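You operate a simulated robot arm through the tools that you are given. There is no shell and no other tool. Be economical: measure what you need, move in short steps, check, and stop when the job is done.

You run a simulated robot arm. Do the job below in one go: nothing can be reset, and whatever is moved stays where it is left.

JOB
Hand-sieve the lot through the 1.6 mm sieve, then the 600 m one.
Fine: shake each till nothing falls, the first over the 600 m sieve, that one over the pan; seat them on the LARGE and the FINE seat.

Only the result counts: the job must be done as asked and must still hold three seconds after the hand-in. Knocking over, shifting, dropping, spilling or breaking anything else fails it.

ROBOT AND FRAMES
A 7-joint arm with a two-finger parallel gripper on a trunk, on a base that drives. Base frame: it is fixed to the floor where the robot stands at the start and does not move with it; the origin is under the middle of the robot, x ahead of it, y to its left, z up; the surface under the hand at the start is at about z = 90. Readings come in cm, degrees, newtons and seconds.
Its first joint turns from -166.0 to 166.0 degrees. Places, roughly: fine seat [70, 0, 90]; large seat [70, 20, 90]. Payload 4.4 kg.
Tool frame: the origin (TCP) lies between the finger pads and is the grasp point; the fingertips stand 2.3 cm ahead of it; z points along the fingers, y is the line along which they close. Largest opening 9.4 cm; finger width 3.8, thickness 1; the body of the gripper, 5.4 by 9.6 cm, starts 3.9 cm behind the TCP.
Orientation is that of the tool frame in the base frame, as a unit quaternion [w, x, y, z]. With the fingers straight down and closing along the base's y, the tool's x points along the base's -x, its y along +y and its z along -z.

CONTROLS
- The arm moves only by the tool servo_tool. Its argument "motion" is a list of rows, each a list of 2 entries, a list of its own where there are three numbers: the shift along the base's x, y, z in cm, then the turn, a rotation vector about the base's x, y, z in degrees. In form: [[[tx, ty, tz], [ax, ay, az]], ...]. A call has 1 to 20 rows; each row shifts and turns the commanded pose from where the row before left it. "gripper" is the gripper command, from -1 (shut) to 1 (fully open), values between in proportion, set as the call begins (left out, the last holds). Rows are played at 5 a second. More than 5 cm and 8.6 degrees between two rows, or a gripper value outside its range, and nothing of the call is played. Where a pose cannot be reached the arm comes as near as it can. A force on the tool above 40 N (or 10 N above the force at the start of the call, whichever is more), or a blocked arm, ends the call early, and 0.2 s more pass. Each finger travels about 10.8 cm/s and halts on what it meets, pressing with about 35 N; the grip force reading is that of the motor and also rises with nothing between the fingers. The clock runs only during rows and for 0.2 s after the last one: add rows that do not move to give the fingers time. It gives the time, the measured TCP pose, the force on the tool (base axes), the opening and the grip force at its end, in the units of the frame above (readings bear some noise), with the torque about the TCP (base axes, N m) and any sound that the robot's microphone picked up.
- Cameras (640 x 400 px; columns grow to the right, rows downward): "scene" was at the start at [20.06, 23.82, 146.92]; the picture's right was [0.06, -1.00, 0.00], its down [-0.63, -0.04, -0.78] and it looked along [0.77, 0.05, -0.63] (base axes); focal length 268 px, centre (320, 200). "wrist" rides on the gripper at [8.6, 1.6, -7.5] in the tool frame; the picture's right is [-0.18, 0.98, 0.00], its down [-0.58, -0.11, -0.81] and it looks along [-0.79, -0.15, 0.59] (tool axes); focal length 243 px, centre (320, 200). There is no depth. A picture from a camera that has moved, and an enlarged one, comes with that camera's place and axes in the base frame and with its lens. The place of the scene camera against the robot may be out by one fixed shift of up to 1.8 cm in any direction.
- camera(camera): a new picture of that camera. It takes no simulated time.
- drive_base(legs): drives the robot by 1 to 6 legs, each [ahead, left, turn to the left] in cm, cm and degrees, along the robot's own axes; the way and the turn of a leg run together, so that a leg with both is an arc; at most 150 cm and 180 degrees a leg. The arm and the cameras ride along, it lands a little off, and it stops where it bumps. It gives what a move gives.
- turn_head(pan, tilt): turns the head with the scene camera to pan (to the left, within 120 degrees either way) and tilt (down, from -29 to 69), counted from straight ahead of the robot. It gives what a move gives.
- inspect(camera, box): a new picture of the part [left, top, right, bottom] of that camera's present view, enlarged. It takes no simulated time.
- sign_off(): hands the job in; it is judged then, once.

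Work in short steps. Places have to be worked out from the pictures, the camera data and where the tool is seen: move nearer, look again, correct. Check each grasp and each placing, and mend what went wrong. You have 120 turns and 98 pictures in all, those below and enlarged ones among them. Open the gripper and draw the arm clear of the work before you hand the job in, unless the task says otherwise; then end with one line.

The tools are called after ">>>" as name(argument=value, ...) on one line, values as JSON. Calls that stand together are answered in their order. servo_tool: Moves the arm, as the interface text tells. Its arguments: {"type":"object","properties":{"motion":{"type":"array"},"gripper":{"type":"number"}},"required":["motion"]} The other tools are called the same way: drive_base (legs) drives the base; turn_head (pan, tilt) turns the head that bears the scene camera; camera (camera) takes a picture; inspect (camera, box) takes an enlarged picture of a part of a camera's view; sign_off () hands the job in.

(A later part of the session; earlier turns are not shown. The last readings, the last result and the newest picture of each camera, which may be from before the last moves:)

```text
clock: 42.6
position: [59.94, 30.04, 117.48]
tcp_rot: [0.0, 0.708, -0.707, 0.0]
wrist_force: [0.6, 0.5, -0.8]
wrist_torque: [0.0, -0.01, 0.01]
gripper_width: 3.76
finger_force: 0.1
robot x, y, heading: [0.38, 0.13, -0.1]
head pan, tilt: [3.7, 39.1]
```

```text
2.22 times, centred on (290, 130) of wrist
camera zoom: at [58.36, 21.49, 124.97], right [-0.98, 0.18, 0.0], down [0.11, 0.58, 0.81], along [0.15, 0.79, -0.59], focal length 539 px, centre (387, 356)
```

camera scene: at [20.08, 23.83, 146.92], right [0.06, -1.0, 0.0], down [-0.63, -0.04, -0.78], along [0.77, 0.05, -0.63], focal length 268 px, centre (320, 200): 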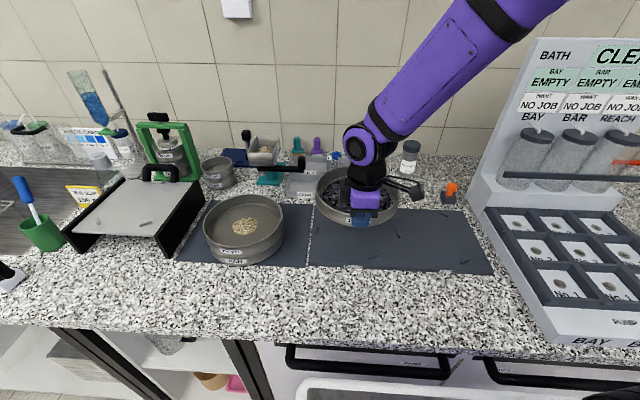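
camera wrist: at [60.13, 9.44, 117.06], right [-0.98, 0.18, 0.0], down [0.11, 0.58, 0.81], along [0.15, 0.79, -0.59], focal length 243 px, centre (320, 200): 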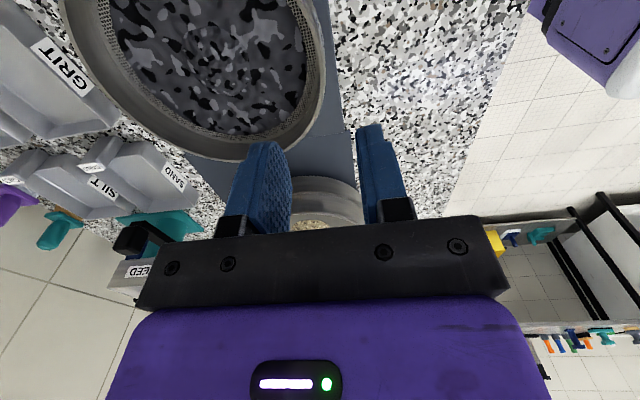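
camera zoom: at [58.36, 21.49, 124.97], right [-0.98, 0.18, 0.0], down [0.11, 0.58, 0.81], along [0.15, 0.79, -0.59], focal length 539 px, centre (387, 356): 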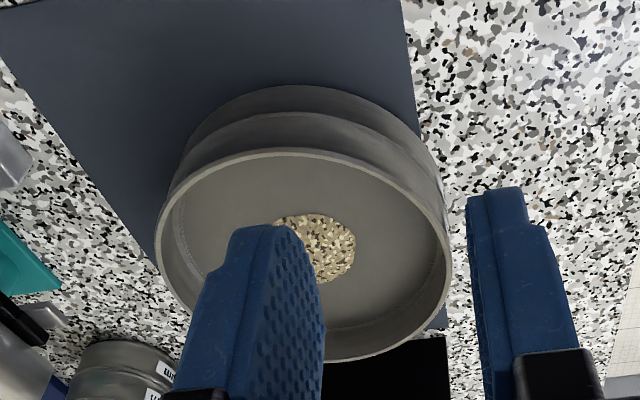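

Fit: 600 rim centre ≈(68.8,47.0), r≈10, z≈98.4 → near wall x≈58.75. Move above it.

>>> servo_tool(motion=[[[-0.3, 3.4, 0], [0, 0, 0]], [[-0.3, 3.4, -2], [0, 0, 0]], [[-0.3, 3.4, -3], [0, 0, 0]], [[-0.3, 3.4, -3], [0, 0, 0]], [[0, 3.4, -3], [0, 0, 0]], [[0, 0, 0], [0, 0, 0]]], gripper=0.0)

>>> camera(camera="wrist")

```text
clock: 44.0
position: [58.76, 47.12, 106.51]
tcp_rot: [0.0, -0.707, 0.707, 0.0]
wrist_force: [-0.4, 0.4, 0.7]
wrist_torque: [0.03, -0.03, -0.02]
gripper_width: 4.71
finger_force: 0.0
robot x, y, heading: [0.1, 0.27, -0.2]
head pan, tilt: [3.7, 39.1]
```

```text
57 pictures are left
camera wrist: at [57.2, 38.57, 114.01], right [-0.98, 0.18, 0.0], down [0.11, 0.58, 0.81], along [0.15, 0.79, -0.59], focal length 243 px, centre (320, 200)
```

wrist: 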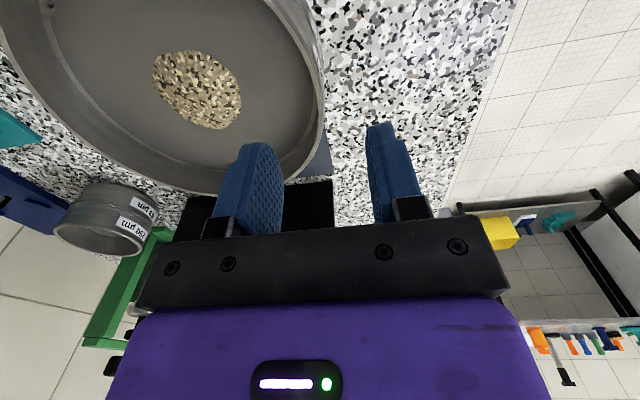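

Geometry matches the earlier approach (rim ~8 cm below TCP). Descend 8.3 cm.

>>> servo_tool(motion=[[[0, -0.1, -2.5], [0, 0, 0]], [[0, 0, -2.5], [0, 0, 0]], [[0, 0, -1.6], [0, 0, 0]], [[0, 0, -1], [0, 0, 0]], [[0, 0, -0.7], [0, 0, 0]], [[0, 0, 0], [0, 0, 0]]])

>>> camera(camera="wrist")

>>> inspect(camera="scene", box=[190, 170, 300, 280])

```text
clock: 45.4
position: [58.85, 46.95, 98.18]
tcp_rot: [-0.001, -0.707, 0.707, -0.001]
wrist_force: [0.2, -0.3, -0.4]
wrist_torque: [0.0, -0.01, 0.01]
gripper_width: 4.71
finger_force: 0.0
robot x, y, heading: [-0.29, -0.12, -0.0]
head pan, tilt: [3.7, 39.1]
```

```text
56 pictures are left
camera wrist: at [57.19, 38.36, 105.69], right [-0.98, 0.18, 0.0], down [0.11, 0.58, 0.81], along [0.15, 0.79, -0.59], focal length 243 px, centre (320, 200)
```

wrist: 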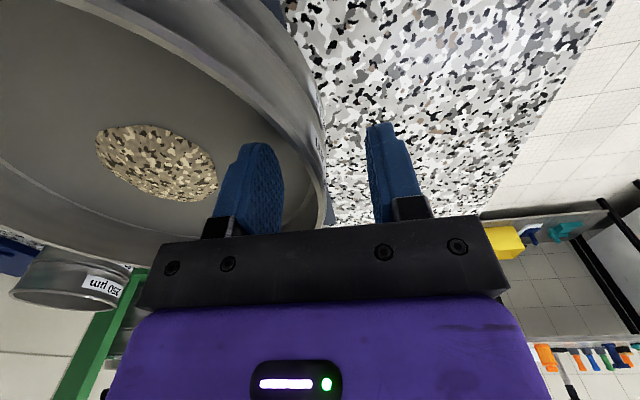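

```text
3.64 times, centred on (245, 225) of scene
camera zoom: at [20.06, 23.82, 146.92], right [0.06, -1.0, 0.0], down [-0.63, -0.04, -0.78], along [0.77, 0.05, -0.63], focal length 975 px, centre (593, 109)
```

zoom: 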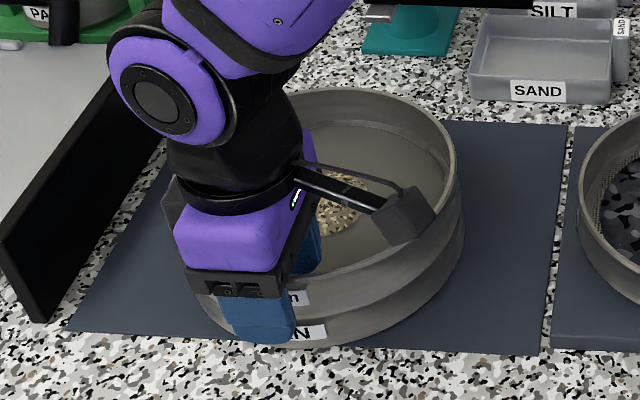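

No contact, wall midway between the fingers. Close.

>>> servo_tool(motion=[[[0, 0, 0], [0, 0, 0]], [[0, 0, 0], [0, 0, 0]], [[0, 0, 0], [0, 0, 0]], [[0, 0, 0], [0, 0, 0]], [[0, 0, 0], [0, 0, 0]]], gripper=-1)

>>> camera(camera="wrist")

>>> inspect(camera="scene", box=[190, 170, 300, 280])

```text
clock: 46.6
position: [58.82, 46.98, 98.14]
tcp_rot: [0.0, -0.707, 0.707, 0.001]
wrist_force: [0.7, -0.2, 1.1]
wrist_torque: [-0.35, -0.07, -0.02]
gripper_width: 0.47
finger_force: 34.5
robot x, y, heading: [-0.08, -0.08, -0.1]
head pan, tilt: [3.7, 39.1]
```

```text
54 pictures are left
camera wrist: at [57.19, 38.36, 105.7], right [-0.98, 0.18, 0.0], down [0.11, 0.58, 0.81], along [0.15, 0.79, -0.59], focal length 243 px, centre (320, 200)
```

wrist: 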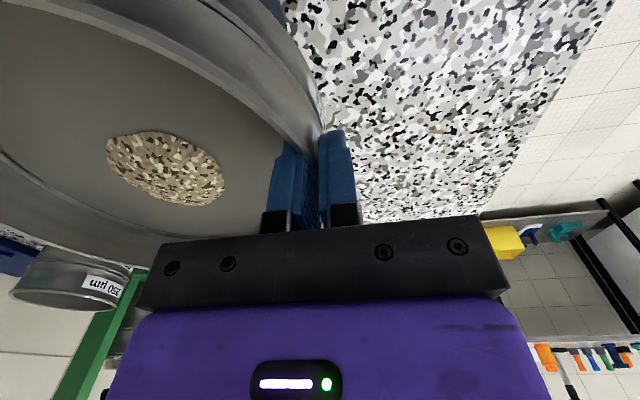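

```text
3.64 times, centred on (245, 225) of scene
camera zoom: at [20.07, 23.83, 146.92], right [0.06, -1.0, 0.0], down [-0.63, -0.04, -0.78], along [0.77, 0.05, -0.63], focal length 975 px, centre (593, 109)
```

zoom: 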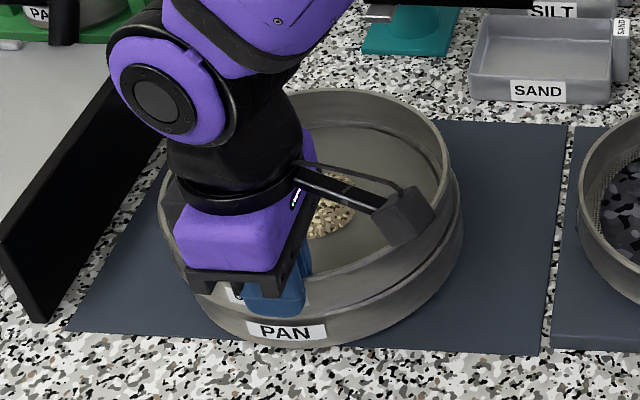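

Gripped; the sieve shifted slightly within its nest. Lift slowly and check that the pan stays.

>>> servo_tool(motion=[[[0, 0, 0.2], [0, 0, 0]], [[0, 0, 0.3], [0, 0, 0]], [[0, 0, 0.4], [0, 0, 0]], [[0, 0, 0.5], [0, 0, 0]], [[0, 0, 0.6], [0, 0, 0]], [[0, 0, 0], [0, 0, 0]]])

>>> camera(camera="wrist")

>>> inspect(camera="scene", box=[190, 170, 300, 280])

```text
clock: 48.0
position: [58.84, 47.06, 100.35]
tcp_rot: [0.001, -0.707, 0.707, 0.0]
wrist_force: [0.0, -0.6, -3.6]
wrist_torque: [-0.03, 0.34, 0.02]
gripper_width: 0.47
finger_force: 34.8
robot x, y, heading: [0.07, 0.07, 0.1]
head pan, tilt: [3.7, 39.1]
```

```text
52 pictures are left
camera wrist: at [57.22, 38.38, 107.76], right [-0.98, 0.18, 0.0], down [0.11, 0.58, 0.81], along [0.15, 0.79, -0.59], focal length 243 px, centre (320, 200)
```

wrist: 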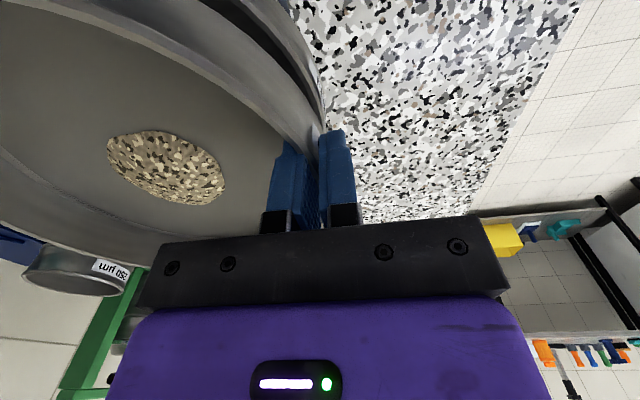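

```text
3.64 times, centred on (245, 225) of scene
camera zoom: at [20.07, 23.84, 146.91], right [0.06, -1.0, 0.0], down [-0.63, -0.04, -0.78], along [0.77, 0.05, -0.63], focal length 975 px, centre (593, 109)
```

zoom: 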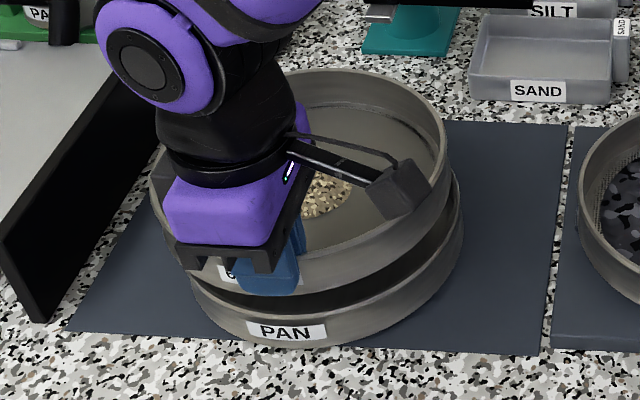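

The sieve is free and level, pan stays. Raise 0.8 cm more and shake ±1.2 cm over the pan.

>>> servo_tool(motion=[[[0, 0, 0.4], [0, 0, 0]], [[0, 0, 0.4], [0, 0, 0]], [[0, 1.2, 0], [0, 0, 0]], [[0, -2.4, 0], [0, 0, 0]], [[0, 2.4, 0], [0, 0, 0]], [[0, -2.4, 0], [0, 0, 0]], [[0, 2.4, 0], [0, 0, 0]], [[0, -2.4, 0], [0, 0, 0]], [[0, 2.4, 0], [0, 0, 0]], [[0, -2.4, 0], [0, 0, 0]], [[0, 2.4, 0], [0, 0, 0]], [[0, -2.4, 0], [0, 0, 0]], [[0, 2.4, 0], [0, 0, 0]], [[0, -2.4, 0], [0, 0, 0]], [[0, 2.4, 0], [0, 0, 0]], [[0, -2.4, 0], [0, 0, 0]], [[0, 2.4, 0], [0, 0, 0]], [[0, -2.4, 0], [0, 0, 0]], [[0, 1.2, 0], [0, 0, 0]], [[0, 0, 0], [0, 0, 0]]])

>>> camera(camera="wrist")

```text
clock: 52.2
position: [58.86, 46.93, 101.07]
tcp_rot: [0.0, -0.707, 0.707, 0.0]
wrist_force: [-0.6, 0.0, -3.3]
wrist_torque: [-0.04, 0.34, -0.01]
gripper_width: 0.47
finger_force: 35.0
robot x, y, heading: [-0.13, 0.34, 0.1]
head pan, tilt: [3.7, 39.1]
```

```text
50 pictures are left
camera wrist: at [57.18, 38.33, 108.53], right [-0.98, 0.18, 0.0], down [0.11, 0.58, 0.81], along [0.15, 0.79, -0.59], focal length 243 px, centre (320, 200)
```

wrist: 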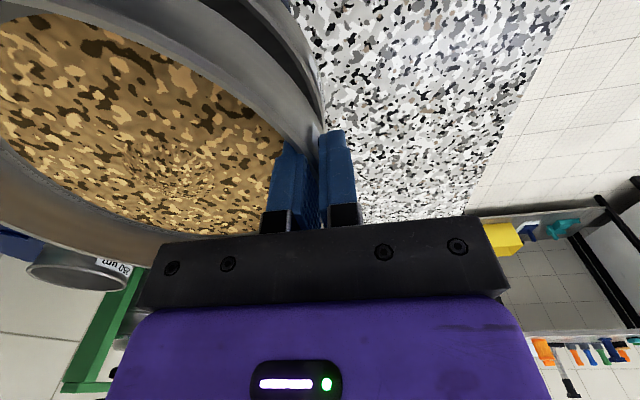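

It has spread out as an orange-brown layer. Shake again in both directions and compare.

>>> servo_tool(motion=[[[0.8, 0, 0], [0, 0, 0]], [[-1.6, 0, 0], [0, 0, 0]], [[1.6, 0, 0], [0, 0, 0]], [[-1.6, 0, 0], [0, 0, 0]], [[1.6, 0, 0], [0, 0, 0]], [[-0.8, 1.3, 0], [0, 0, 0]], [[0, -2.6, 0], [0, 0, 0]], [[0, 2.6, 0], [0, 0, 0]], [[0, -2.6, 0], [0, 0, 0]], [[0, 2.6, 0], [0, 0, 0]], [[0, -2.6, 0], [0, 0, 0]], [[0, 2.6, 0], [0, 0, 0]], [[0, -2.6, 0], [0, 0, 0]], [[0, 2.6, 0], [0, 0, 0]], [[0, -2.6, 0], [0, 0, 0]], [[0, 2.6, 0], [0, 0, 0]], [[0, -2.6, 0], [0, 0, 0]], [[0, 2.6, 0], [0, 0, 0]], [[0, -1.3, 0], [0, 0, 0]], [[0, 0, 0], [0, 0, 0]]])

>>> camera(camera="wrist")

>>> inspect(camera="scene", box=[190, 170, 300, 280])

```text
clock: 56.4
position: [58.71, 46.99, 100.98]
tcp_rot: [0.0, -0.706, 0.708, 0.0]
wrist_force: [0.3, 1.0, -3.5]
wrist_torque: [-0.02, 0.3, 0.0]
gripper_width: 0.48
finger_force: 34.7
robot x, y, heading: [-0.31, -0.27, -0.0]
head pan, tilt: [3.7, 39.1]
```

```text
49 pictures are left
camera wrist: at [57.16, 38.4, 108.51], right [-0.98, 0.18, 0.0], down [0.11, 0.58, 0.81], along [0.15, 0.79, -0.59], focal length 243 px, centre (320, 200)
```

wrist: 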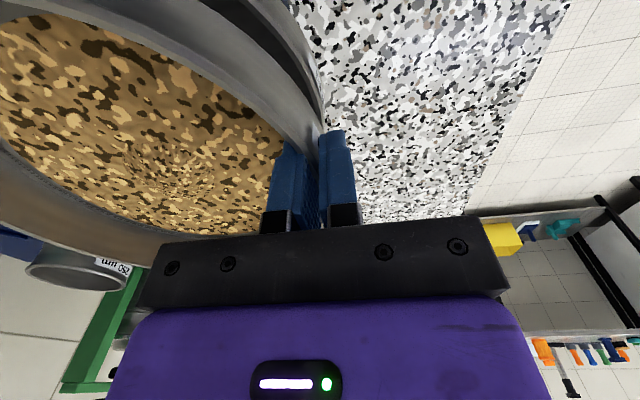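

```text
3.64 times, centred on (245, 225) of scene
camera zoom: at [20.07, 23.84, 146.91], right [0.06, -1.0, 0.0], down [-0.63, -0.04, -0.78], along [0.77, 0.05, -0.63], focal length 975 px, centre (593, 109)
```

zoom: 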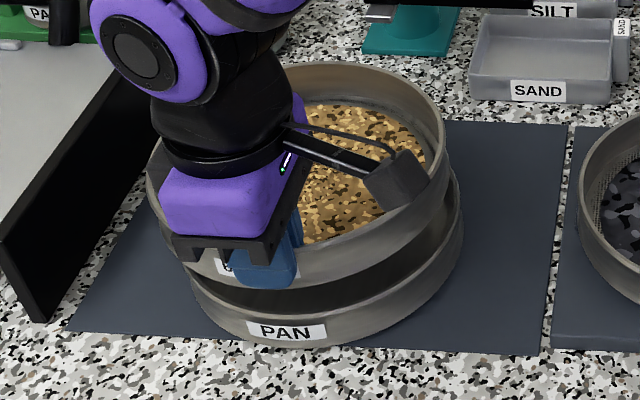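

The look is steady but the torque fell 0.34→0.30, so some may still have been passing. Shake more.

>>> servo_tool(motion=[[[0, 1.4, 0], [0, 0, 0]], [[0, -2.8, 0], [0, 0, 0]], [[0, 2.8, 0], [0, 0, 0]], [[0, -2.8, 0], [0, 0, 0]], [[0, 2.8, 0], [0, 0, 0]], [[0, -2.8, 0], [0, 0, 0]], [[0, 2.8, 0], [0, 0, 0]], [[0, -2.8, 0], [0, 0, 0]], [[0, 2.8, 0], [0, 0, 0]], [[0, -2.8, 0], [0, 0, 0]], [[0, 2.8, 0], [0, 0, 0]], [[0, -2.8, 0], [0, 0, 0]], [[0, 2.8, 0], [0, 0, 0]], [[0, -2.8, 0], [0, 0, 0]], [[0, 2.8, 0], [0, 0, 0]], [[0, -2.8, 0], [0, 0, 0]], [[0, 2.8, 0], [0, 0, 0]], [[0, -2.8, 0], [0, 0, 0]], [[0, 1.4, 0], [0, 0, 0]], [[0, 0, 0], [0, 0, 0]]])

>>> servo_tool(motion=[[[0, 1.4, 0], [0, 0, 0]], [[0, -2.8, 0], [0, 0, 0]], [[0, 2.8, 0], [0, 0, 0]], [[0, -2.8, 0], [0, 0, 0]], [[0, 2.8, 0], [0, 0, 0]], [[0, -2.8, 0], [0, 0, 0]], [[0, 2.8, 0], [0, 0, 0]], [[0, -2.8, 0], [0, 0, 0]], [[0, 2.8, 0], [0, 0, 0]], [[0, -2.8, 0], [0, 0, 0]], [[0, 2.8, 0], [0, 0, 0]], [[0, -2.8, 0], [0, 0, 0]], [[0, 2.8, 0], [0, 0, 0]], [[0, -2.8, 0], [0, 0, 0]], [[0, 2.8, 0], [0, 0, 0]], [[0, -2.8, 0], [0, 0, 0]], [[0, 2.8, 0], [0, 0, 0]], [[0, -2.8, 0], [0, 0, 0]], [[0, 1.4, 0], [0, 0, 0]], [[0, 0, 0], [0, 0, 0]]])

>>> camera(camera="wrist")

```text
clock: 60.6
position: [58.75, 47.02, 101.08]
tcp_rot: [-0.001, 0.707, -0.707, 0.0]
wrist_force: [0.5, -0.5, -3.5]
wrist_torque: [-0.05, 0.37, 0.0]
gripper_width: 0.48
finger_force: 35.3
robot x, y, heading: [-0.39, -0.02, -0.3]
head pan, tilt: [3.7, 39.1]
```

```text
clock: 64.8
position: [58.87, 47.06, 100.98]
tcp_rot: [0.0, -0.707, 0.707, 0.0]
wrist_force: [0.0, -0.1, -3.1]
wrist_torque: [-0.04, 0.32, 0.0]
gripper_width: 0.48
finger_force: 35.4
robot x, y, heading: [0.11, -0.1, 0.2]
head pan, tilt: [3.7, 39.1]
```

```text
47 pictures are left
camera wrist: at [57.25, 38.42, 108.47], right [-0.98, 0.18, 0.0], down [0.11, 0.58, 0.81], along [0.15, 0.79, -0.59], focal length 243 px, centre (320, 200)
```

wrist: 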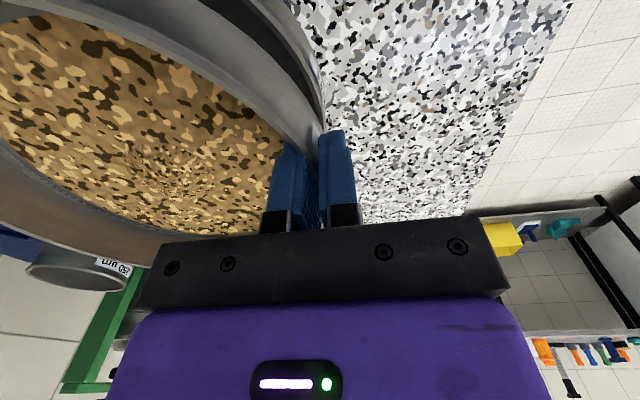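

Readings vary only with noise and the layer no longer changes. FINE seat centre works out ≈(71.85,−4.6), so the release TCP is ≈(61.7,−4.6). Raise clear first, and check the pan.

>>> servo_tool(motion=[[[0, 0, 0.4], [0, 0, 0]], [[0, 0, 0.9], [0, 0, 0]], [[0, 0, 1.3], [0, 0, 0]], [[0, 0, 1.4], [0, 0, 0]], [[0, 0, 1.4], [0, 0, 0]], [[0, 0, 1.4], [0, 0, 0]], [[0, 0, 1.3], [0, 0, 0]], [[0, 0, 0.9], [0, 0, 0]], [[0.0, -0.4, 0.4], [0, 0, 0]], [[0.05, -1.0, 0], [0, 0, 0]], [[0.1, -1.6, 0], [0, 0, 0]], [[0.15, -2.0, 0], [0, 0, 0]], [[0.2, -2.2, 0], [0, 0, 0]], [[0.2, -2.2, 0], [0, 0, 0]], [[0.2, -2.2, 0], [0, 0, 0]], [[0.2, -2.2, 0], [0, 0, 0]], [[0.2, -2.2, 0], [0, 0, 0]], [[0.2, -2.2, 0], [0, 0, 0]], [[0.2, -2.2, 0], [0, 0, 0]], [[0.2, -2.2, 0], [0, 0, 0]]])

>>> servo_tool(motion=[[[0.2, -2.2, 0], [0, 0, 0]], [[0.2, -2.2, 0], [0, 0, 0]], [[0.2, -2.2, 0], [0, 0, 0]], [[0.2, -2.2, 0], [0, 0, 0]], [[0.2, -2.2, 0], [0, 0, 0]], [[0.2, -2.2, 0], [0, 0, 0]], [[0, -2.2, 0], [0, 0, 0]], [[0, -2.2, 0], [0, 0, 0]], [[0, -2.2, 0], [0, 0, 0]], [[0, -2.2, 0], [0, 0, 0]], [[0, -2.0, 0], [0, 0, 0]], [[0, -1.6, 0], [0, 0, 0]], [[0, -1.0, 0], [0, 0, 0]], [[0, -0.4, 0], [0, 0, 0]], [[0, 0, 0], [0, 0, 0]]])

>>> camera(camera="scene")

>>> camera(camera="wrist")

```text
clock: 69.0
position: [60.72, 24.55, 110.34]
tcp_rot: [0.0, 0.708, -0.707, 0.0]
wrist_force: [-0.5, 0.6, -4.0]
wrist_torque: [-0.04, 0.33, 0.04]
gripper_width: 0.47
finger_force: 35.0
robot x, y, heading: [-0.09, 0.02, 0.0]
head pan, tilt: [3.7, 39.1]
```

```text
clock: 72.2
position: [61.9, -2.58, 110.53]
tcp_rot: [0.0, 0.708, -0.707, 0.0]
wrist_force: [-0.3, 0.5, -3.6]
wrist_torque: [-0.05, 0.31, -0.01]
gripper_width: 0.5
finger_force: 34.8
robot x, y, heading: [-0.19, -0.16, 0.0]
head pan, tilt: [3.7, 39.1]
```

```text
46 pictures are left
camera scene: at [20.07, 23.82, 146.92], right [0.06, -1.0, 0.0], down [-0.63, -0.04, -0.78], along [0.77, 0.05, -0.63], focal length 268 px, centre (320, 200)
```

scene: 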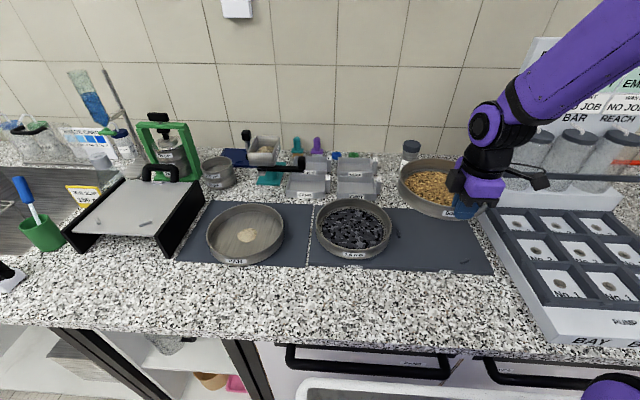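

```text
45 pictures are left
camera wrist: at [60.29, -11.26, 117.97], right [-0.98, 0.18, 0.0], down [0.11, 0.58, 0.81], along [0.15, 0.79, -0.59], focal length 243 px, centre (320, 200)
```

wrist: 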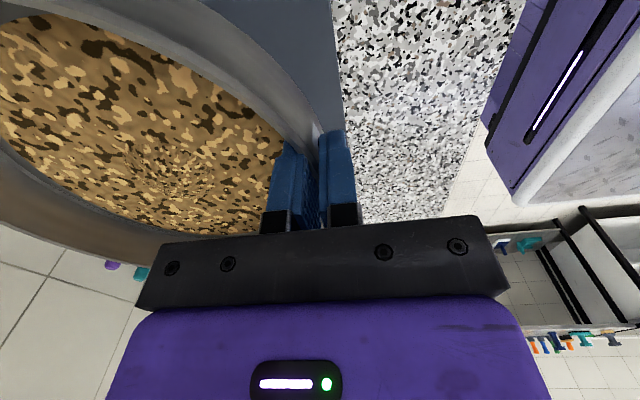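

The pan holds the fines heap; all clean. Shift −2 cm in y to the seat axis and lower to ~2 cm above the seat.

>>> servo_tool(motion=[[[-0.1, -0.7, 0], [0, 0, 0]], [[-0.05, -0.9, 0], [0, 0, 0]], [[0, -0.45, -0.6], [0, 0, 0]], [[0, 0, -1.3], [0, 0, 0]], [[0, 0, -1.6], [0, 0, 0]], [[0, 0, -1.8], [0, 0, 0]], [[0, 0, -1.8], [0, 0, 0]], [[0, 0, -1.8], [0, 0, 0]], [[0, 0, -1.6], [0, 0, 0]], [[0, 0, -1.2], [0, 0, 0]], [[0, 0, -0.7], [0, 0, 0]], [[0, 0, 0], [0, 0, 0]]])

>>> inspect(camera="scene", box=[370, 160, 510, 290])

>>> camera(camera="wrist")

```text
clock: 74.8
position: [61.76, -4.59, 97.98]
tcp_rot: [0.0, 0.707, -0.707, 0.0]
wrist_force: [-0.3, -0.1, -3.4]
wrist_torque: [-0.04, 0.34, -0.01]
gripper_width: 0.5
finger_force: 34.8
robot x, y, heading: [0.13, -0.18, -0.1]
head pan, tilt: [3.7, 39.1]
```

```text
3.08 times, centred on (440, 225) of scene
camera zoom: at [20.07, 23.82, 146.92], right [0.06, -1.0, 0.0], down [-0.63, -0.04, -0.78], along [0.77, 0.05, -0.63], focal length 825 px, centre (-49, 123)
```

zoom: 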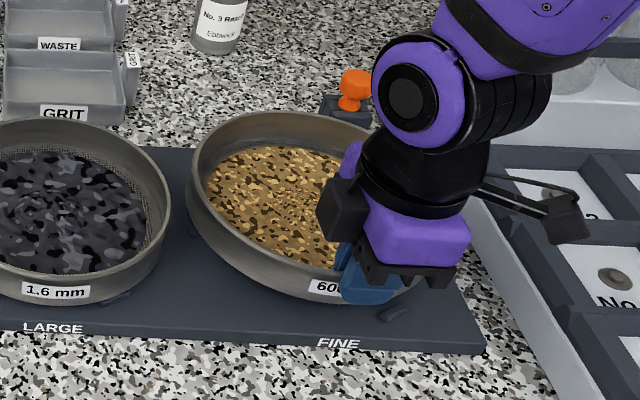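

```text
43 pictures are left
camera wrist: at [60.15, -13.3, 105.53], right [-0.98, 0.18, 0.0], down [0.11, 0.58, 0.81], along [0.15, 0.79, -0.59], focal length 243 px, centre (320, 200)
```

wrist: 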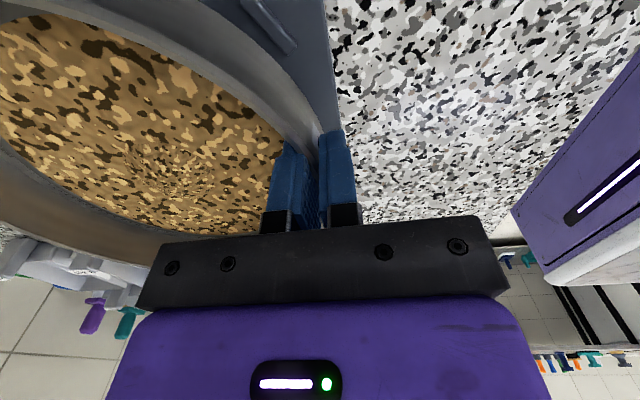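

The near cleat appears where it did at LARGE. Lower 0.5 cm and compare with the LARGE image at the same height.

>>> servo_tool(motion=[[[0, 0, -0.25], [0, 0, 0]], [[0, 0, -0.23], [0, 0, 0]], [[0, 0, 0], [0, 0, 0]]])

>>> camera(camera="wrist")

>>> inspect(camera="wrist", box=[220, 0, 350, 80])

```text
clock: 75.6
position: [61.81, -4.63, 97.62]
tcp_rot: [0.0, -0.707, 0.707, 0.0]
wrist_force: [-0.6, 0.4, -3.2]
wrist_torque: [-0.04, 0.36, -0.04]
gripper_width: 0.49
finger_force: 35.2
robot x, y, heading: [0.37, 0.03, 0.0]
head pan, tilt: [3.7, 39.1]
```

```text
42 pictures are left
camera wrist: at [60.14, -13.31, 105.07], right [-0.98, 0.18, 0.0], down [0.11, 0.58, 0.81], along [0.15, 0.79, -0.59], focal length 243 px, centre (320, 200)
```

wrist: 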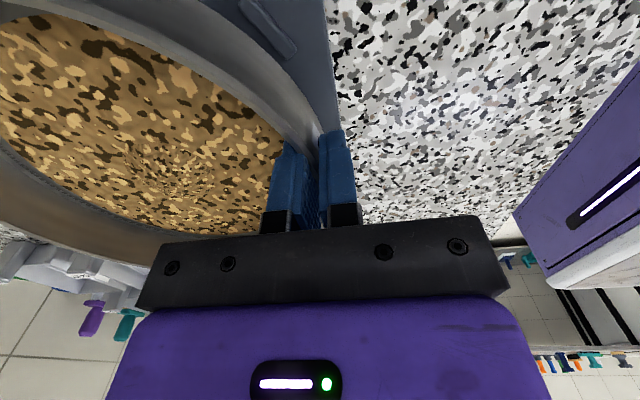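

```text
4.92 times, centred on (285, 40) of wrist
camera zoom: at [60.14, -13.31, 105.07], right [-0.98, 0.18, 0.0], down [0.11, 0.58, 0.81], along [0.15, 0.79, -0.59], focal length 1194 px, centre (492, 988)
```

zoom: 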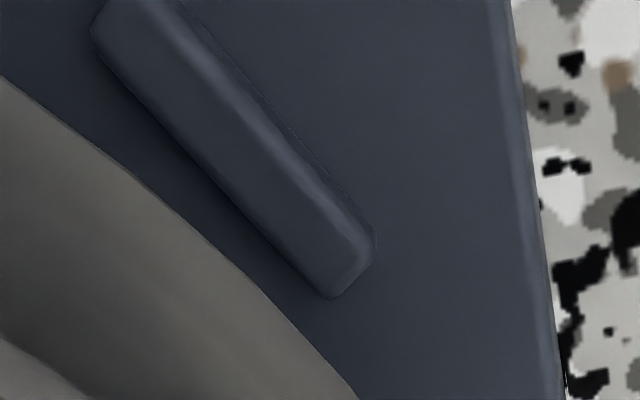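

Matches the LARGE reference to 1–2 px. Lower the rest in small steps until contact.

>>> servo_tool(motion=[[[0, 0, -0.5], [0, 0, 0]], [[0, 0, -0.4], [0, 0, 0]], [[0, 0, -0.3], [0, 0, 0]], [[0, 0, -0.25], [0, 0, 0]], [[0, 0, -0.15], [0, 0, 0]], [[0, 0, 0], [0, 0, 0]]])

>>> camera(camera="wrist")

```text
clock: 77.0
position: [61.64, -4.62, 96.09]
tcp_rot: [-0.001, 0.707, -0.707, 0.001]
wrist_force: [-5.6, -3.7, 21.5]
wrist_torque: [-0.48, -0.63, -0.34]
gripper_width: 0.52
finger_force: 35.3
robot x, y, heading: [-0.25, -0.05, -0.2]
head pan, tilt: [3.7, 39.1]
```

```text
40 pictures are left
camera wrist: at [60.1, -13.31, 103.5], right [-0.98, 0.18, 0.0], down [0.11, 0.58, 0.81], along [0.15, 0.79, -0.59], focal length 243 px, centre (320, 200)
```

wrist: 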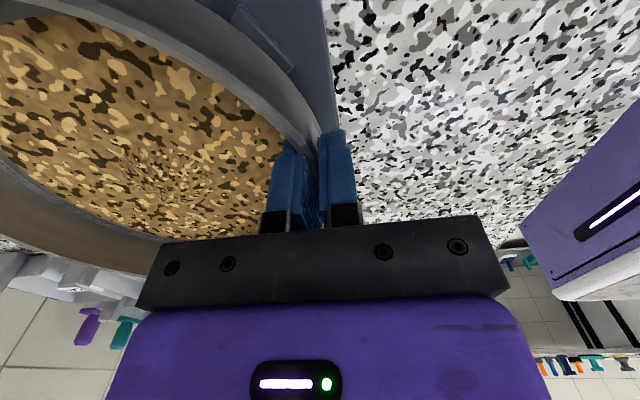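

Contact came at 96.1 with sideways force; it may be riding on a cleat. Look closely before releasing.

>>> inspect(camera="scene", box=[385, 170, 485, 275])

>>> inspect(camera="wrist", box=[190, 0, 350, 130])

```text
3.81 times, centred on (435, 222) of scene
camera zoom: at [19.97, 23.81, 146.93], right [0.06, -1.0, 0.0], down [-0.63, -0.04, -0.78], along [0.77, 0.05, -0.63], focal length 1021 px, centre (-118, 114)
```

zoom: 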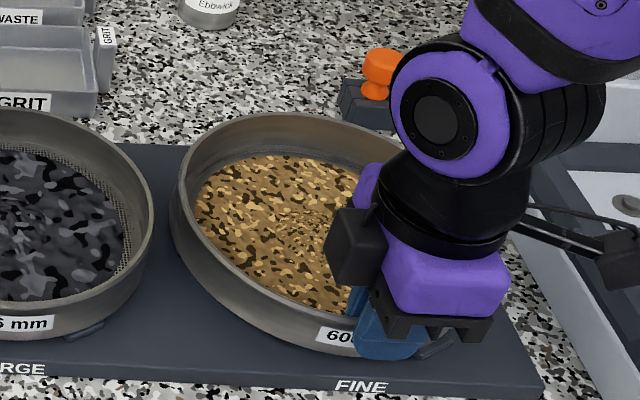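

```text
3.08 times, centred on (270, 65) of wrist
camera zoom: at [60.1, -13.31, 103.5], right [-0.98, 0.18, 0.0], down [0.11, 0.58, 0.81], along [0.15, 0.79, -0.59], focal length 746 px, centre (474, 615)
```

zoom: 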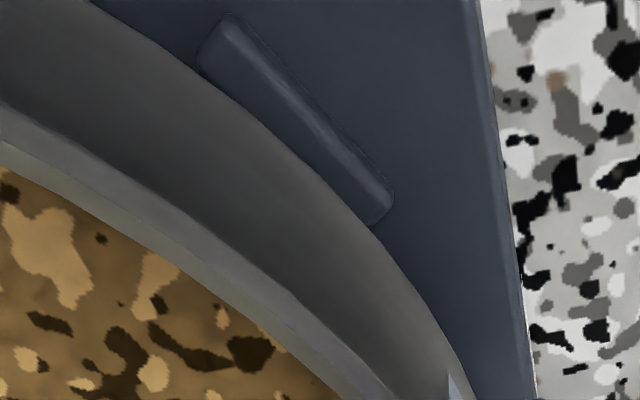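

Scene measurements show the 600 µm sieve is held ~1.5 cm further to +y relative to the tool than the 1.6 was, so it rides on the left cleat. Lift 2 cm, shift −1.5 cm in y and re-check.

>>> servo_tool(motion=[[[0, 0, 0.4], [0, 0, 0]], [[0, 0, 0.7], [0, 0, 0]], [[0, 0, 0.7], [0, 0, 0]], [[0, 0, 0.2], [0, 0, 0]], [[0, -0.5, 0], [0, 0, 0]], [[0, -0.6, 0], [0, 0, 0]], [[0, -0.4, 0], [0, 0, 0]], [[0, 0, 0], [0, 0, 0]]])

>>> inspect(camera="scene", box=[305, 170, 485, 275])

>>> camera(camera="wrist")

```text
clock: 78.8
position: [61.8, -6.18, 97.93]
tcp_rot: [0.0, -0.707, 0.707, 0.0]
wrist_force: [-0.6, -0.9, -3.1]
wrist_torque: [-0.05, 0.32, 0.01]
gripper_width: 0.47
finger_force: 34.9
robot x, y, heading: [0.0, -0.02, -0.3]
head pan, tilt: [3.7, 39.1]
```

```text
3.56 times, centred on (395, 222) of scene
camera zoom: at [20.07, 23.82, 146.92], right [0.06, -1.0, 0.0], down [-0.63, -0.04, -0.78], along [0.77, 0.05, -0.63], focal length 953 px, centre (53, 120)
```

zoom: 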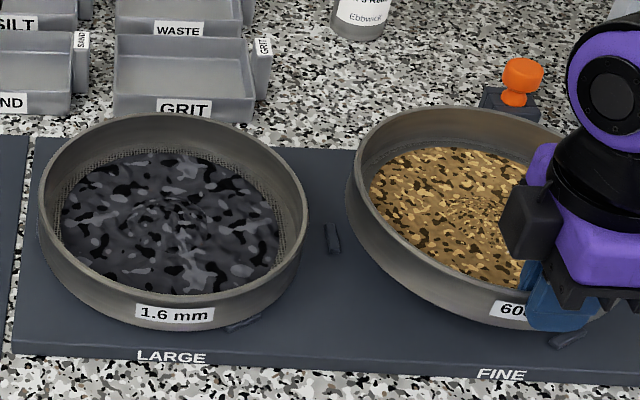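

```text
36 pictures are left
camera wrist: at [60.16, -14.83, 105.44], right [-0.98, 0.18, 0.0], down [0.11, 0.58, 0.81], along [0.15, 0.79, -0.59], focal length 243 px, centre (320, 200)
```

wrist: 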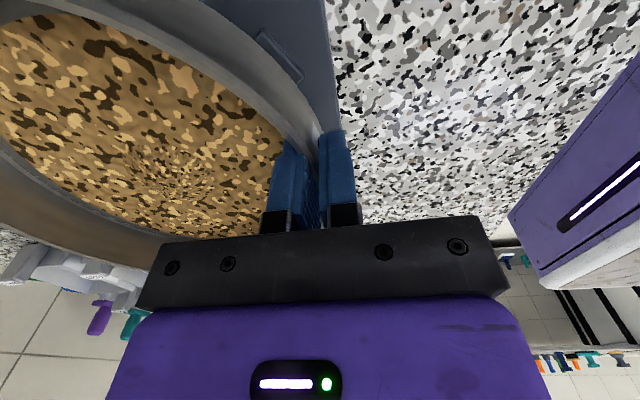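

Left cleat now clears the sieve. I zoom hard on the gap between cleat and sieve for accuracy.

>>> inspect(camera="scene", box=[385, 190, 425, 255])

>>> inspect(camera="scene", box=[300, 190, 340, 255])

>>> inspect(camera="wrist", box=[190, 0, 350, 130])

```text
6.15 times, centred on (405, 222) of scene
camera zoom: at [20.07, 23.82, 146.92], right [0.06, -1.0, 0.0], down [-0.63, -0.04, -0.78], along [0.77, 0.05, -0.63], focal length 1650 px, centre (-203, 62)
```

zoom: 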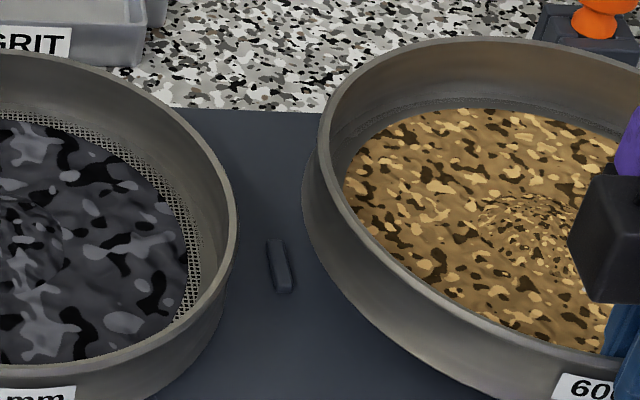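

```text
6.15 times, centred on (320, 222) of scene
camera zoom: at [20.07, 23.82, 146.92], right [0.06, -1.0, 0.0], down [-0.63, -0.04, -0.78], along [0.77, 0.05, -0.63], focal length 1650 px, centre (320, 62)
```

zoom: 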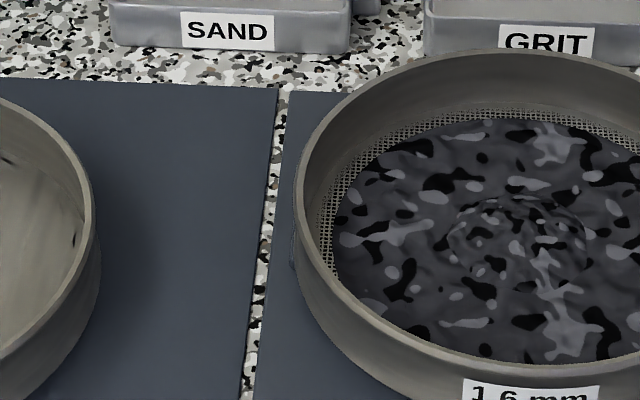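

```text
3.08 times, centred on (270, 65) of wrist
camera zoom: at [60.16, -14.83, 105.44], right [-0.98, 0.18, 0.0], down [0.11, 0.58, 0.81], along [0.15, 0.79, -0.59], focal length 746 px, centre (474, 615)
```

zoom: 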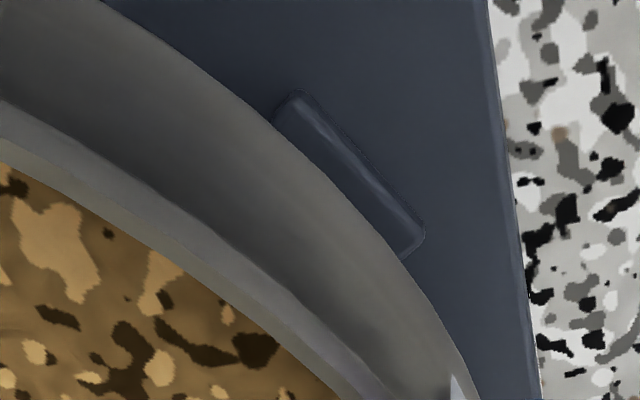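

Working it through: held sieve centre ≈(71.3,−5.0), seat centre ≈(72.1,−4.5). Correct by (+0.7,+0.45) and view again.

>>> servo_tool(motion=[[[0.35, 0.2, 0], [0, 0, 0]], [[0.35, 0.25, 0], [0, 0, 0]], [[0, 0, 0], [0, 0, 0]], [[0, 0, 0], [0, 0, 0]]])

>>> inspect(camera="wrist", box=[190, 0, 350, 130])

>>> inspect(camera="scene", box=[385, 190, 425, 255])

```text
clock: 79.8
position: [62.45, -5.65, 97.99]
tcp_rot: [0.0, 0.707, -0.707, 0.0]
wrist_force: [0.2, 0.4, -3.6]
wrist_torque: [-0.05, 0.36, -0.01]
gripper_width: 0.48
finger_force: 35.8
robot x, y, heading: [-0.09, -0.16, 0.4]
head pan, tilt: [3.7, 39.1]
```

```text
3.08 times, centred on (270, 65) of wrist
camera zoom: at [60.84, -14.35, 105.46], right [-0.98, 0.18, 0.0], down [0.11, 0.58, 0.81], along [0.15, 0.79, -0.59], focal length 746 px, centre (474, 615)
```

zoom: 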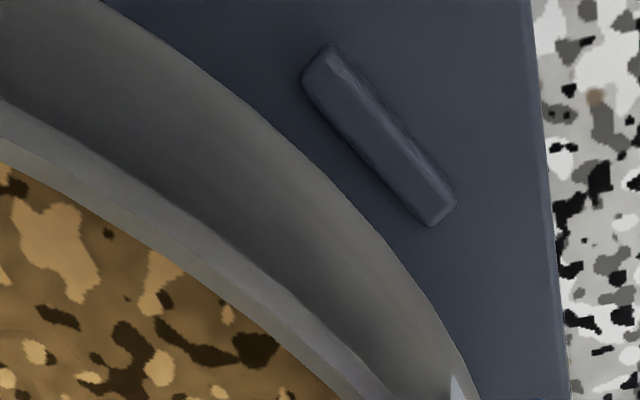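

```text
6.15 times, centred on (405, 222) of scene
camera zoom: at [20.07, 23.82, 146.92], right [0.06, -1.0, 0.0], down [-0.63, -0.04, -0.78], along [0.77, 0.05, -0.63], focal length 1650 px, centre (-203, 62)
```

zoom: 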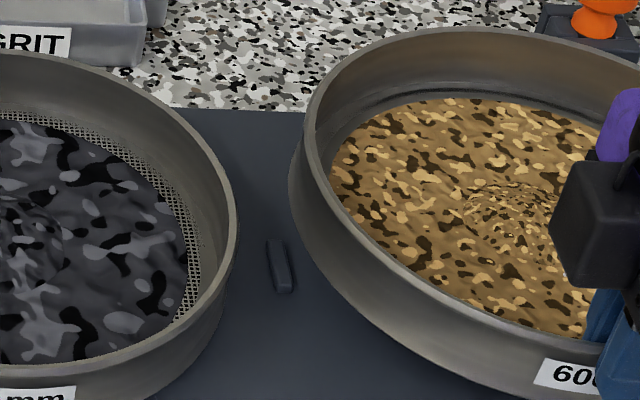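

The cleat now clears the skirt on both sides. Lower in small steps and watch the force.

>>> servo_tool(motion=[[[0, 0, -0.5], [0, 0, 0]], [[0, 0, -0.5], [0, 0, 0]], [[0, 0, -0.4], [0, 0, 0]], [[0, 0, -0.25], [0, 0, 0]], [[0, 0, -0.15], [0, 0, 0]], [[0, 0, 0], [0, 0, 0]]])

>>> inspect(camera="wrist", box=[190, 0, 350, 130])

>>> inspect(camera="scene", box=[375, 170, 485, 275])

```text
clock: 81.2
position: [62.36, -5.76, 96.19]
tcp_rot: [0.001, -0.707, 0.707, 0.0]
wrist_force: [-3.6, 2.4, 3.0]
wrist_torque: [-0.5, -0.1, 0.18]
gripper_width: 0.46
finger_force: 34.9
robot x, y, heading: [0.01, -0.03, 0.2]
head pan, tilt: [3.7, 39.1]
```

```text
3.08 times, centred on (270, 65) of wrist
camera zoom: at [60.83, -14.3, 103.66], right [-0.98, 0.18, 0.0], down [0.11, 0.58, 0.81], along [0.15, 0.79, -0.59], focal length 746 px, centre (474, 615)
```

zoom: 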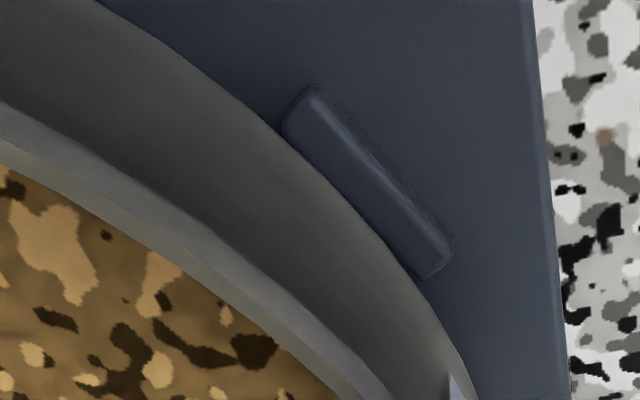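

```text
3.81 times, centred on (430, 222) of scene
camera zoom: at [20.03, 23.84, 146.92], right [0.06, -1.0, 0.0], down [-0.63, -0.04, -0.78], along [0.77, 0.05, -0.63], focal length 1021 px, centre (-99, 114)
```

zoom: 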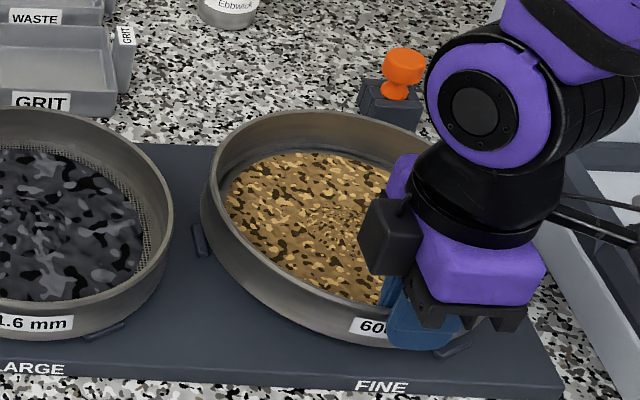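

Reaction (−3.6,+2.4) points straight away from the far-right cleat: slightly too far +x/−y. Lift 0.4, shift (−0.25,+0.25), lower again.

>>> servo_tool(motion=[[[0, 0, 0.3], [0, 0, 0]], [[-0.15, 0.15, 0.2], [0, 0, 0]], [[-0.1, 0.1, 0], [0, 0, 0]], [[0, 0, -0.3], [0, 0, 0]], [[0, 0, -0.2], [0, 0, 0]], [[0, 0, -0.15], [0, 0, 0]], [[0, 0, 0], [0, 0, 0]]])

>>> inspect(camera="scene", box=[385, 190, 425, 255])

```text
clock: 82.8
position: [62.15, -5.39, 96.09]
tcp_rot: [0.0, -0.706, 0.708, 0.0]
wrist_force: [-2.8, 0.4, 9.4]
wrist_torque: [-1.01, -0.4, -0.15]
gripper_width: 0.45
finger_force: 34.7
robot x, y, heading: [0.23, -0.11, 0.1]
head pan, tilt: [3.7, 39.1]
```

```text
6.15 times, centred on (405, 222) of scene
camera zoom: at [20.02, 23.83, 146.92], right [0.06, -1.0, 0.0], down [-0.63, -0.04, -0.78], along [0.77, 0.05, -0.63], focal length 1650 px, centre (-203, 62)
```

zoom: 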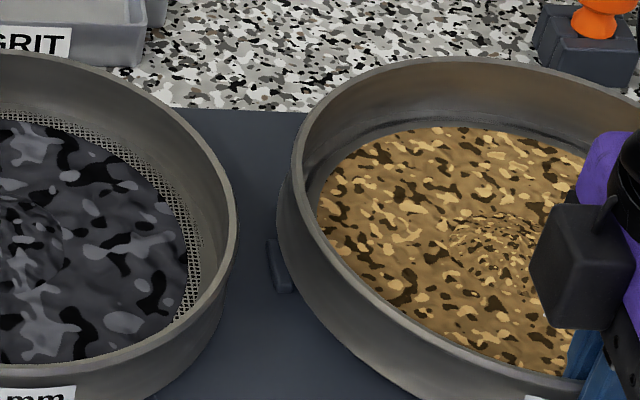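

Torques place the contact at the sieve's right edge: it got rolled in the grip (−y side low) at the first contact. Lift, roll the tool −3° about x to level it, trim (−0.15,−0.2), and look.

>>> servo_tool(motion=[[[0, 0, 0.5], [0, 0, 0]], [[0, 0, 0.7], [0, 0, 0]], [[0, 0, 0.4], [-1, 0, 0]], [[-0.15, -0.2, 0], [-2, 0, 0]], [[0, 0, 0], [0, 0, 0]], [[0, 0, 0], [0, 0, 0]]])

>>> inspect(camera="scene", box=[305, 160, 485, 275])

```text
clock: 84.2
position: [62.04, -5.53, 97.62]
tcp_rot: [-0.019, -0.707, 0.707, -0.018]
wrist_force: [0.0, 0.3, -3.2]
wrist_torque: [0.01, 0.38, -0.02]
gripper_width: 0.5
finger_force: 35.2
robot x, y, heading: [0.07, 0.37, -0.0]
head pan, tilt: [3.7, 39.1]
```

```text
3.48 times, centred on (395, 218) of scene
camera zoom: at [20.07, 23.82, 146.92], right [0.06, -1.0, 0.0], down [-0.63, -0.04, -0.78], along [0.77, 0.05, -0.63], focal length 933 px, centre (59, 139)
```

zoom: 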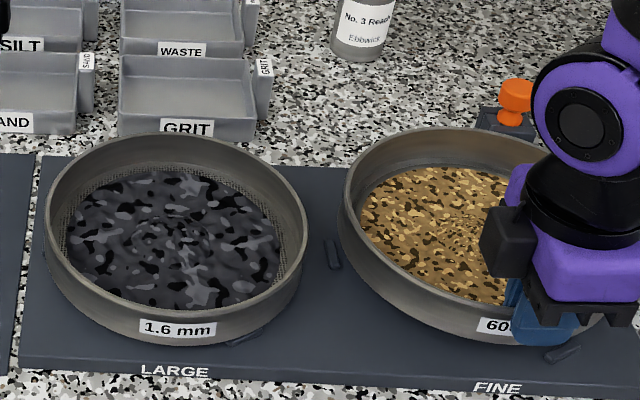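

Looks more level now. Lower carefully to ~96.2 and read forces.

>>> servo_tool(motion=[[[0, 0, -0.5], [0, 0, 0]], [[0, 0, -0.5], [0, 0, 0]], [[0, 0, -0.3], [0, 0, 0]], [[0, 0, -0.2], [0, 0, 0]], [[0, 0, 0], [0, 0, 0]]])

>>> servo_tool(motion=[[[0, 0, -0.15], [0, 0, 0]], [[0, 0, 0], [0, 0, 0]]])

>>> inspect(camera="scene", box=[385, 190, 425, 255])

```text
clock: 85.4
position: [62.03, -5.65, 96.08]
tcp_rot: [-0.019, -0.707, 0.707, -0.019]
wrist_force: [-2.7, -0.6, 6.7]
wrist_torque: [0.9, -0.29, 0.13]
gripper_width: 0.47
finger_force: 35.5
robot x, y, heading: [-0.01, 0.08, 0.0]
head pan, tilt: [3.7, 39.1]
```

```text
clock: 86.0
position: [62.06, -5.68, 95.91]
tcp_rot: [0.018, 0.707, -0.707, 0.018]
wrist_force: [-1.3, -2.8, 7.9]
wrist_torque: [0.85, -0.34, -0.12]
gripper_width: 0.47
finger_force: 34.9
robot x, y, heading: [0.0, -0.01, 0.3]
head pan, tilt: [3.7, 39.1]
```

```text
6.15 times, centred on (405, 222) of scene
camera zoom: at [20.04, 23.8, 146.93], right [0.06, -1.0, 0.0], down [-0.63, -0.04, -0.78], along [0.77, 0.05, -0.63], focal length 1650 px, centre (-203, 62)
```

zoom: 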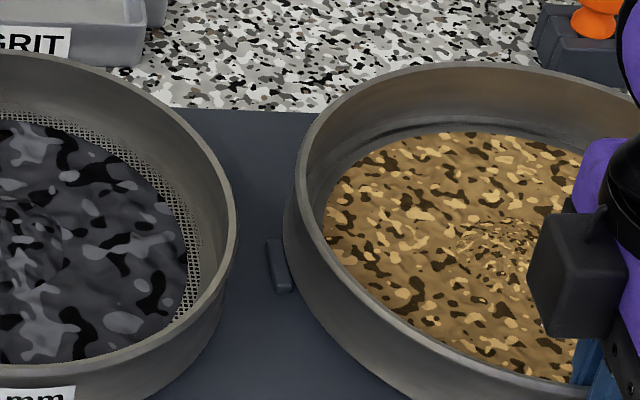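

Now the left edge touches first: I over-corrected, level is about half. Lift 0.5, roll back +1.5°, lower.

>>> servo_tool(motion=[[[0, 0, 0.3], [0, 0, 0]], [[0, 0, 0.3], [1.5, 0, 0]], [[0, 0, 0], [0, 0, 0]], [[0, 0, -0.25], [0, 0, 0]], [[0, 0, -0.2], [0, 0, 0]], [[0, 0, -0.1], [0, 0, 0]], [[0, 0, 0], [0, 0, 0]]])

>>> servo_tool(motion=[[[0, 0, -0.15], [0, 0, 0]], [[0, 0, 0], [0, 0, 0]]])

>>> inspect(camera="scene", box=[385, 190, 425, 255])

>>> inspect(camera="wrist", box=[190, 0, 350, 130])

```text
clock: 87.6
position: [62.06, -5.56, 95.91]
tcp_rot: [-0.008, -0.707, 0.707, -0.009]
wrist_force: [-2.4, -0.5, 1.6]
wrist_torque: [-0.53, -0.13, -0.21]
gripper_width: 0.49
finger_force: 35.0
robot x, y, heading: [0.11, -0.08, 0.0]
head pan, tilt: [3.7, 39.1]
```

```text
clock: 88.2
position: [62.12, -5.73, 95.96]
tcp_rot: [0.008, 0.707, -0.707, 0.01]
wrist_force: [-0.1, -0.1, 12.8]
wrist_torque: [-0.98, -0.23, -0.08]
gripper_width: 0.48
finger_force: 34.8
robot x, y, heading: [-0.41, 0.19, 0.1]
head pan, tilt: [3.7, 39.1]
```

```text
6.15 times, centred on (405, 222) of scene
camera zoom: at [20.02, 23.82, 146.92], right [0.06, -1.0, 0.0], down [-0.63, -0.04, -0.78], along [0.77, 0.05, -0.63], focal length 1650 px, centre (-203, 62)
```

zoom: 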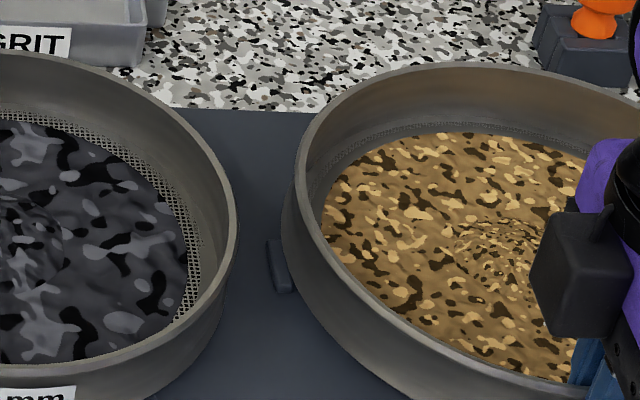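

```text
3.08 times, centred on (270, 65) of wrist
camera zoom: at [60.43, -14.08, 103.59], right [-0.98, 0.18, -0.01], down [0.11, 0.6, 0.79], along [0.15, 0.78, -0.61], focal length 746 px, centre (474, 615)
```

zoom: 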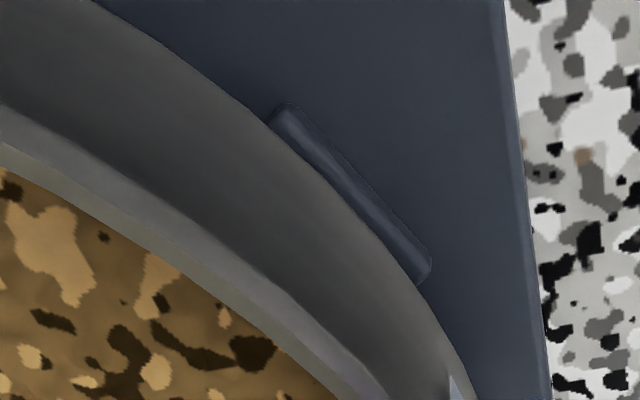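

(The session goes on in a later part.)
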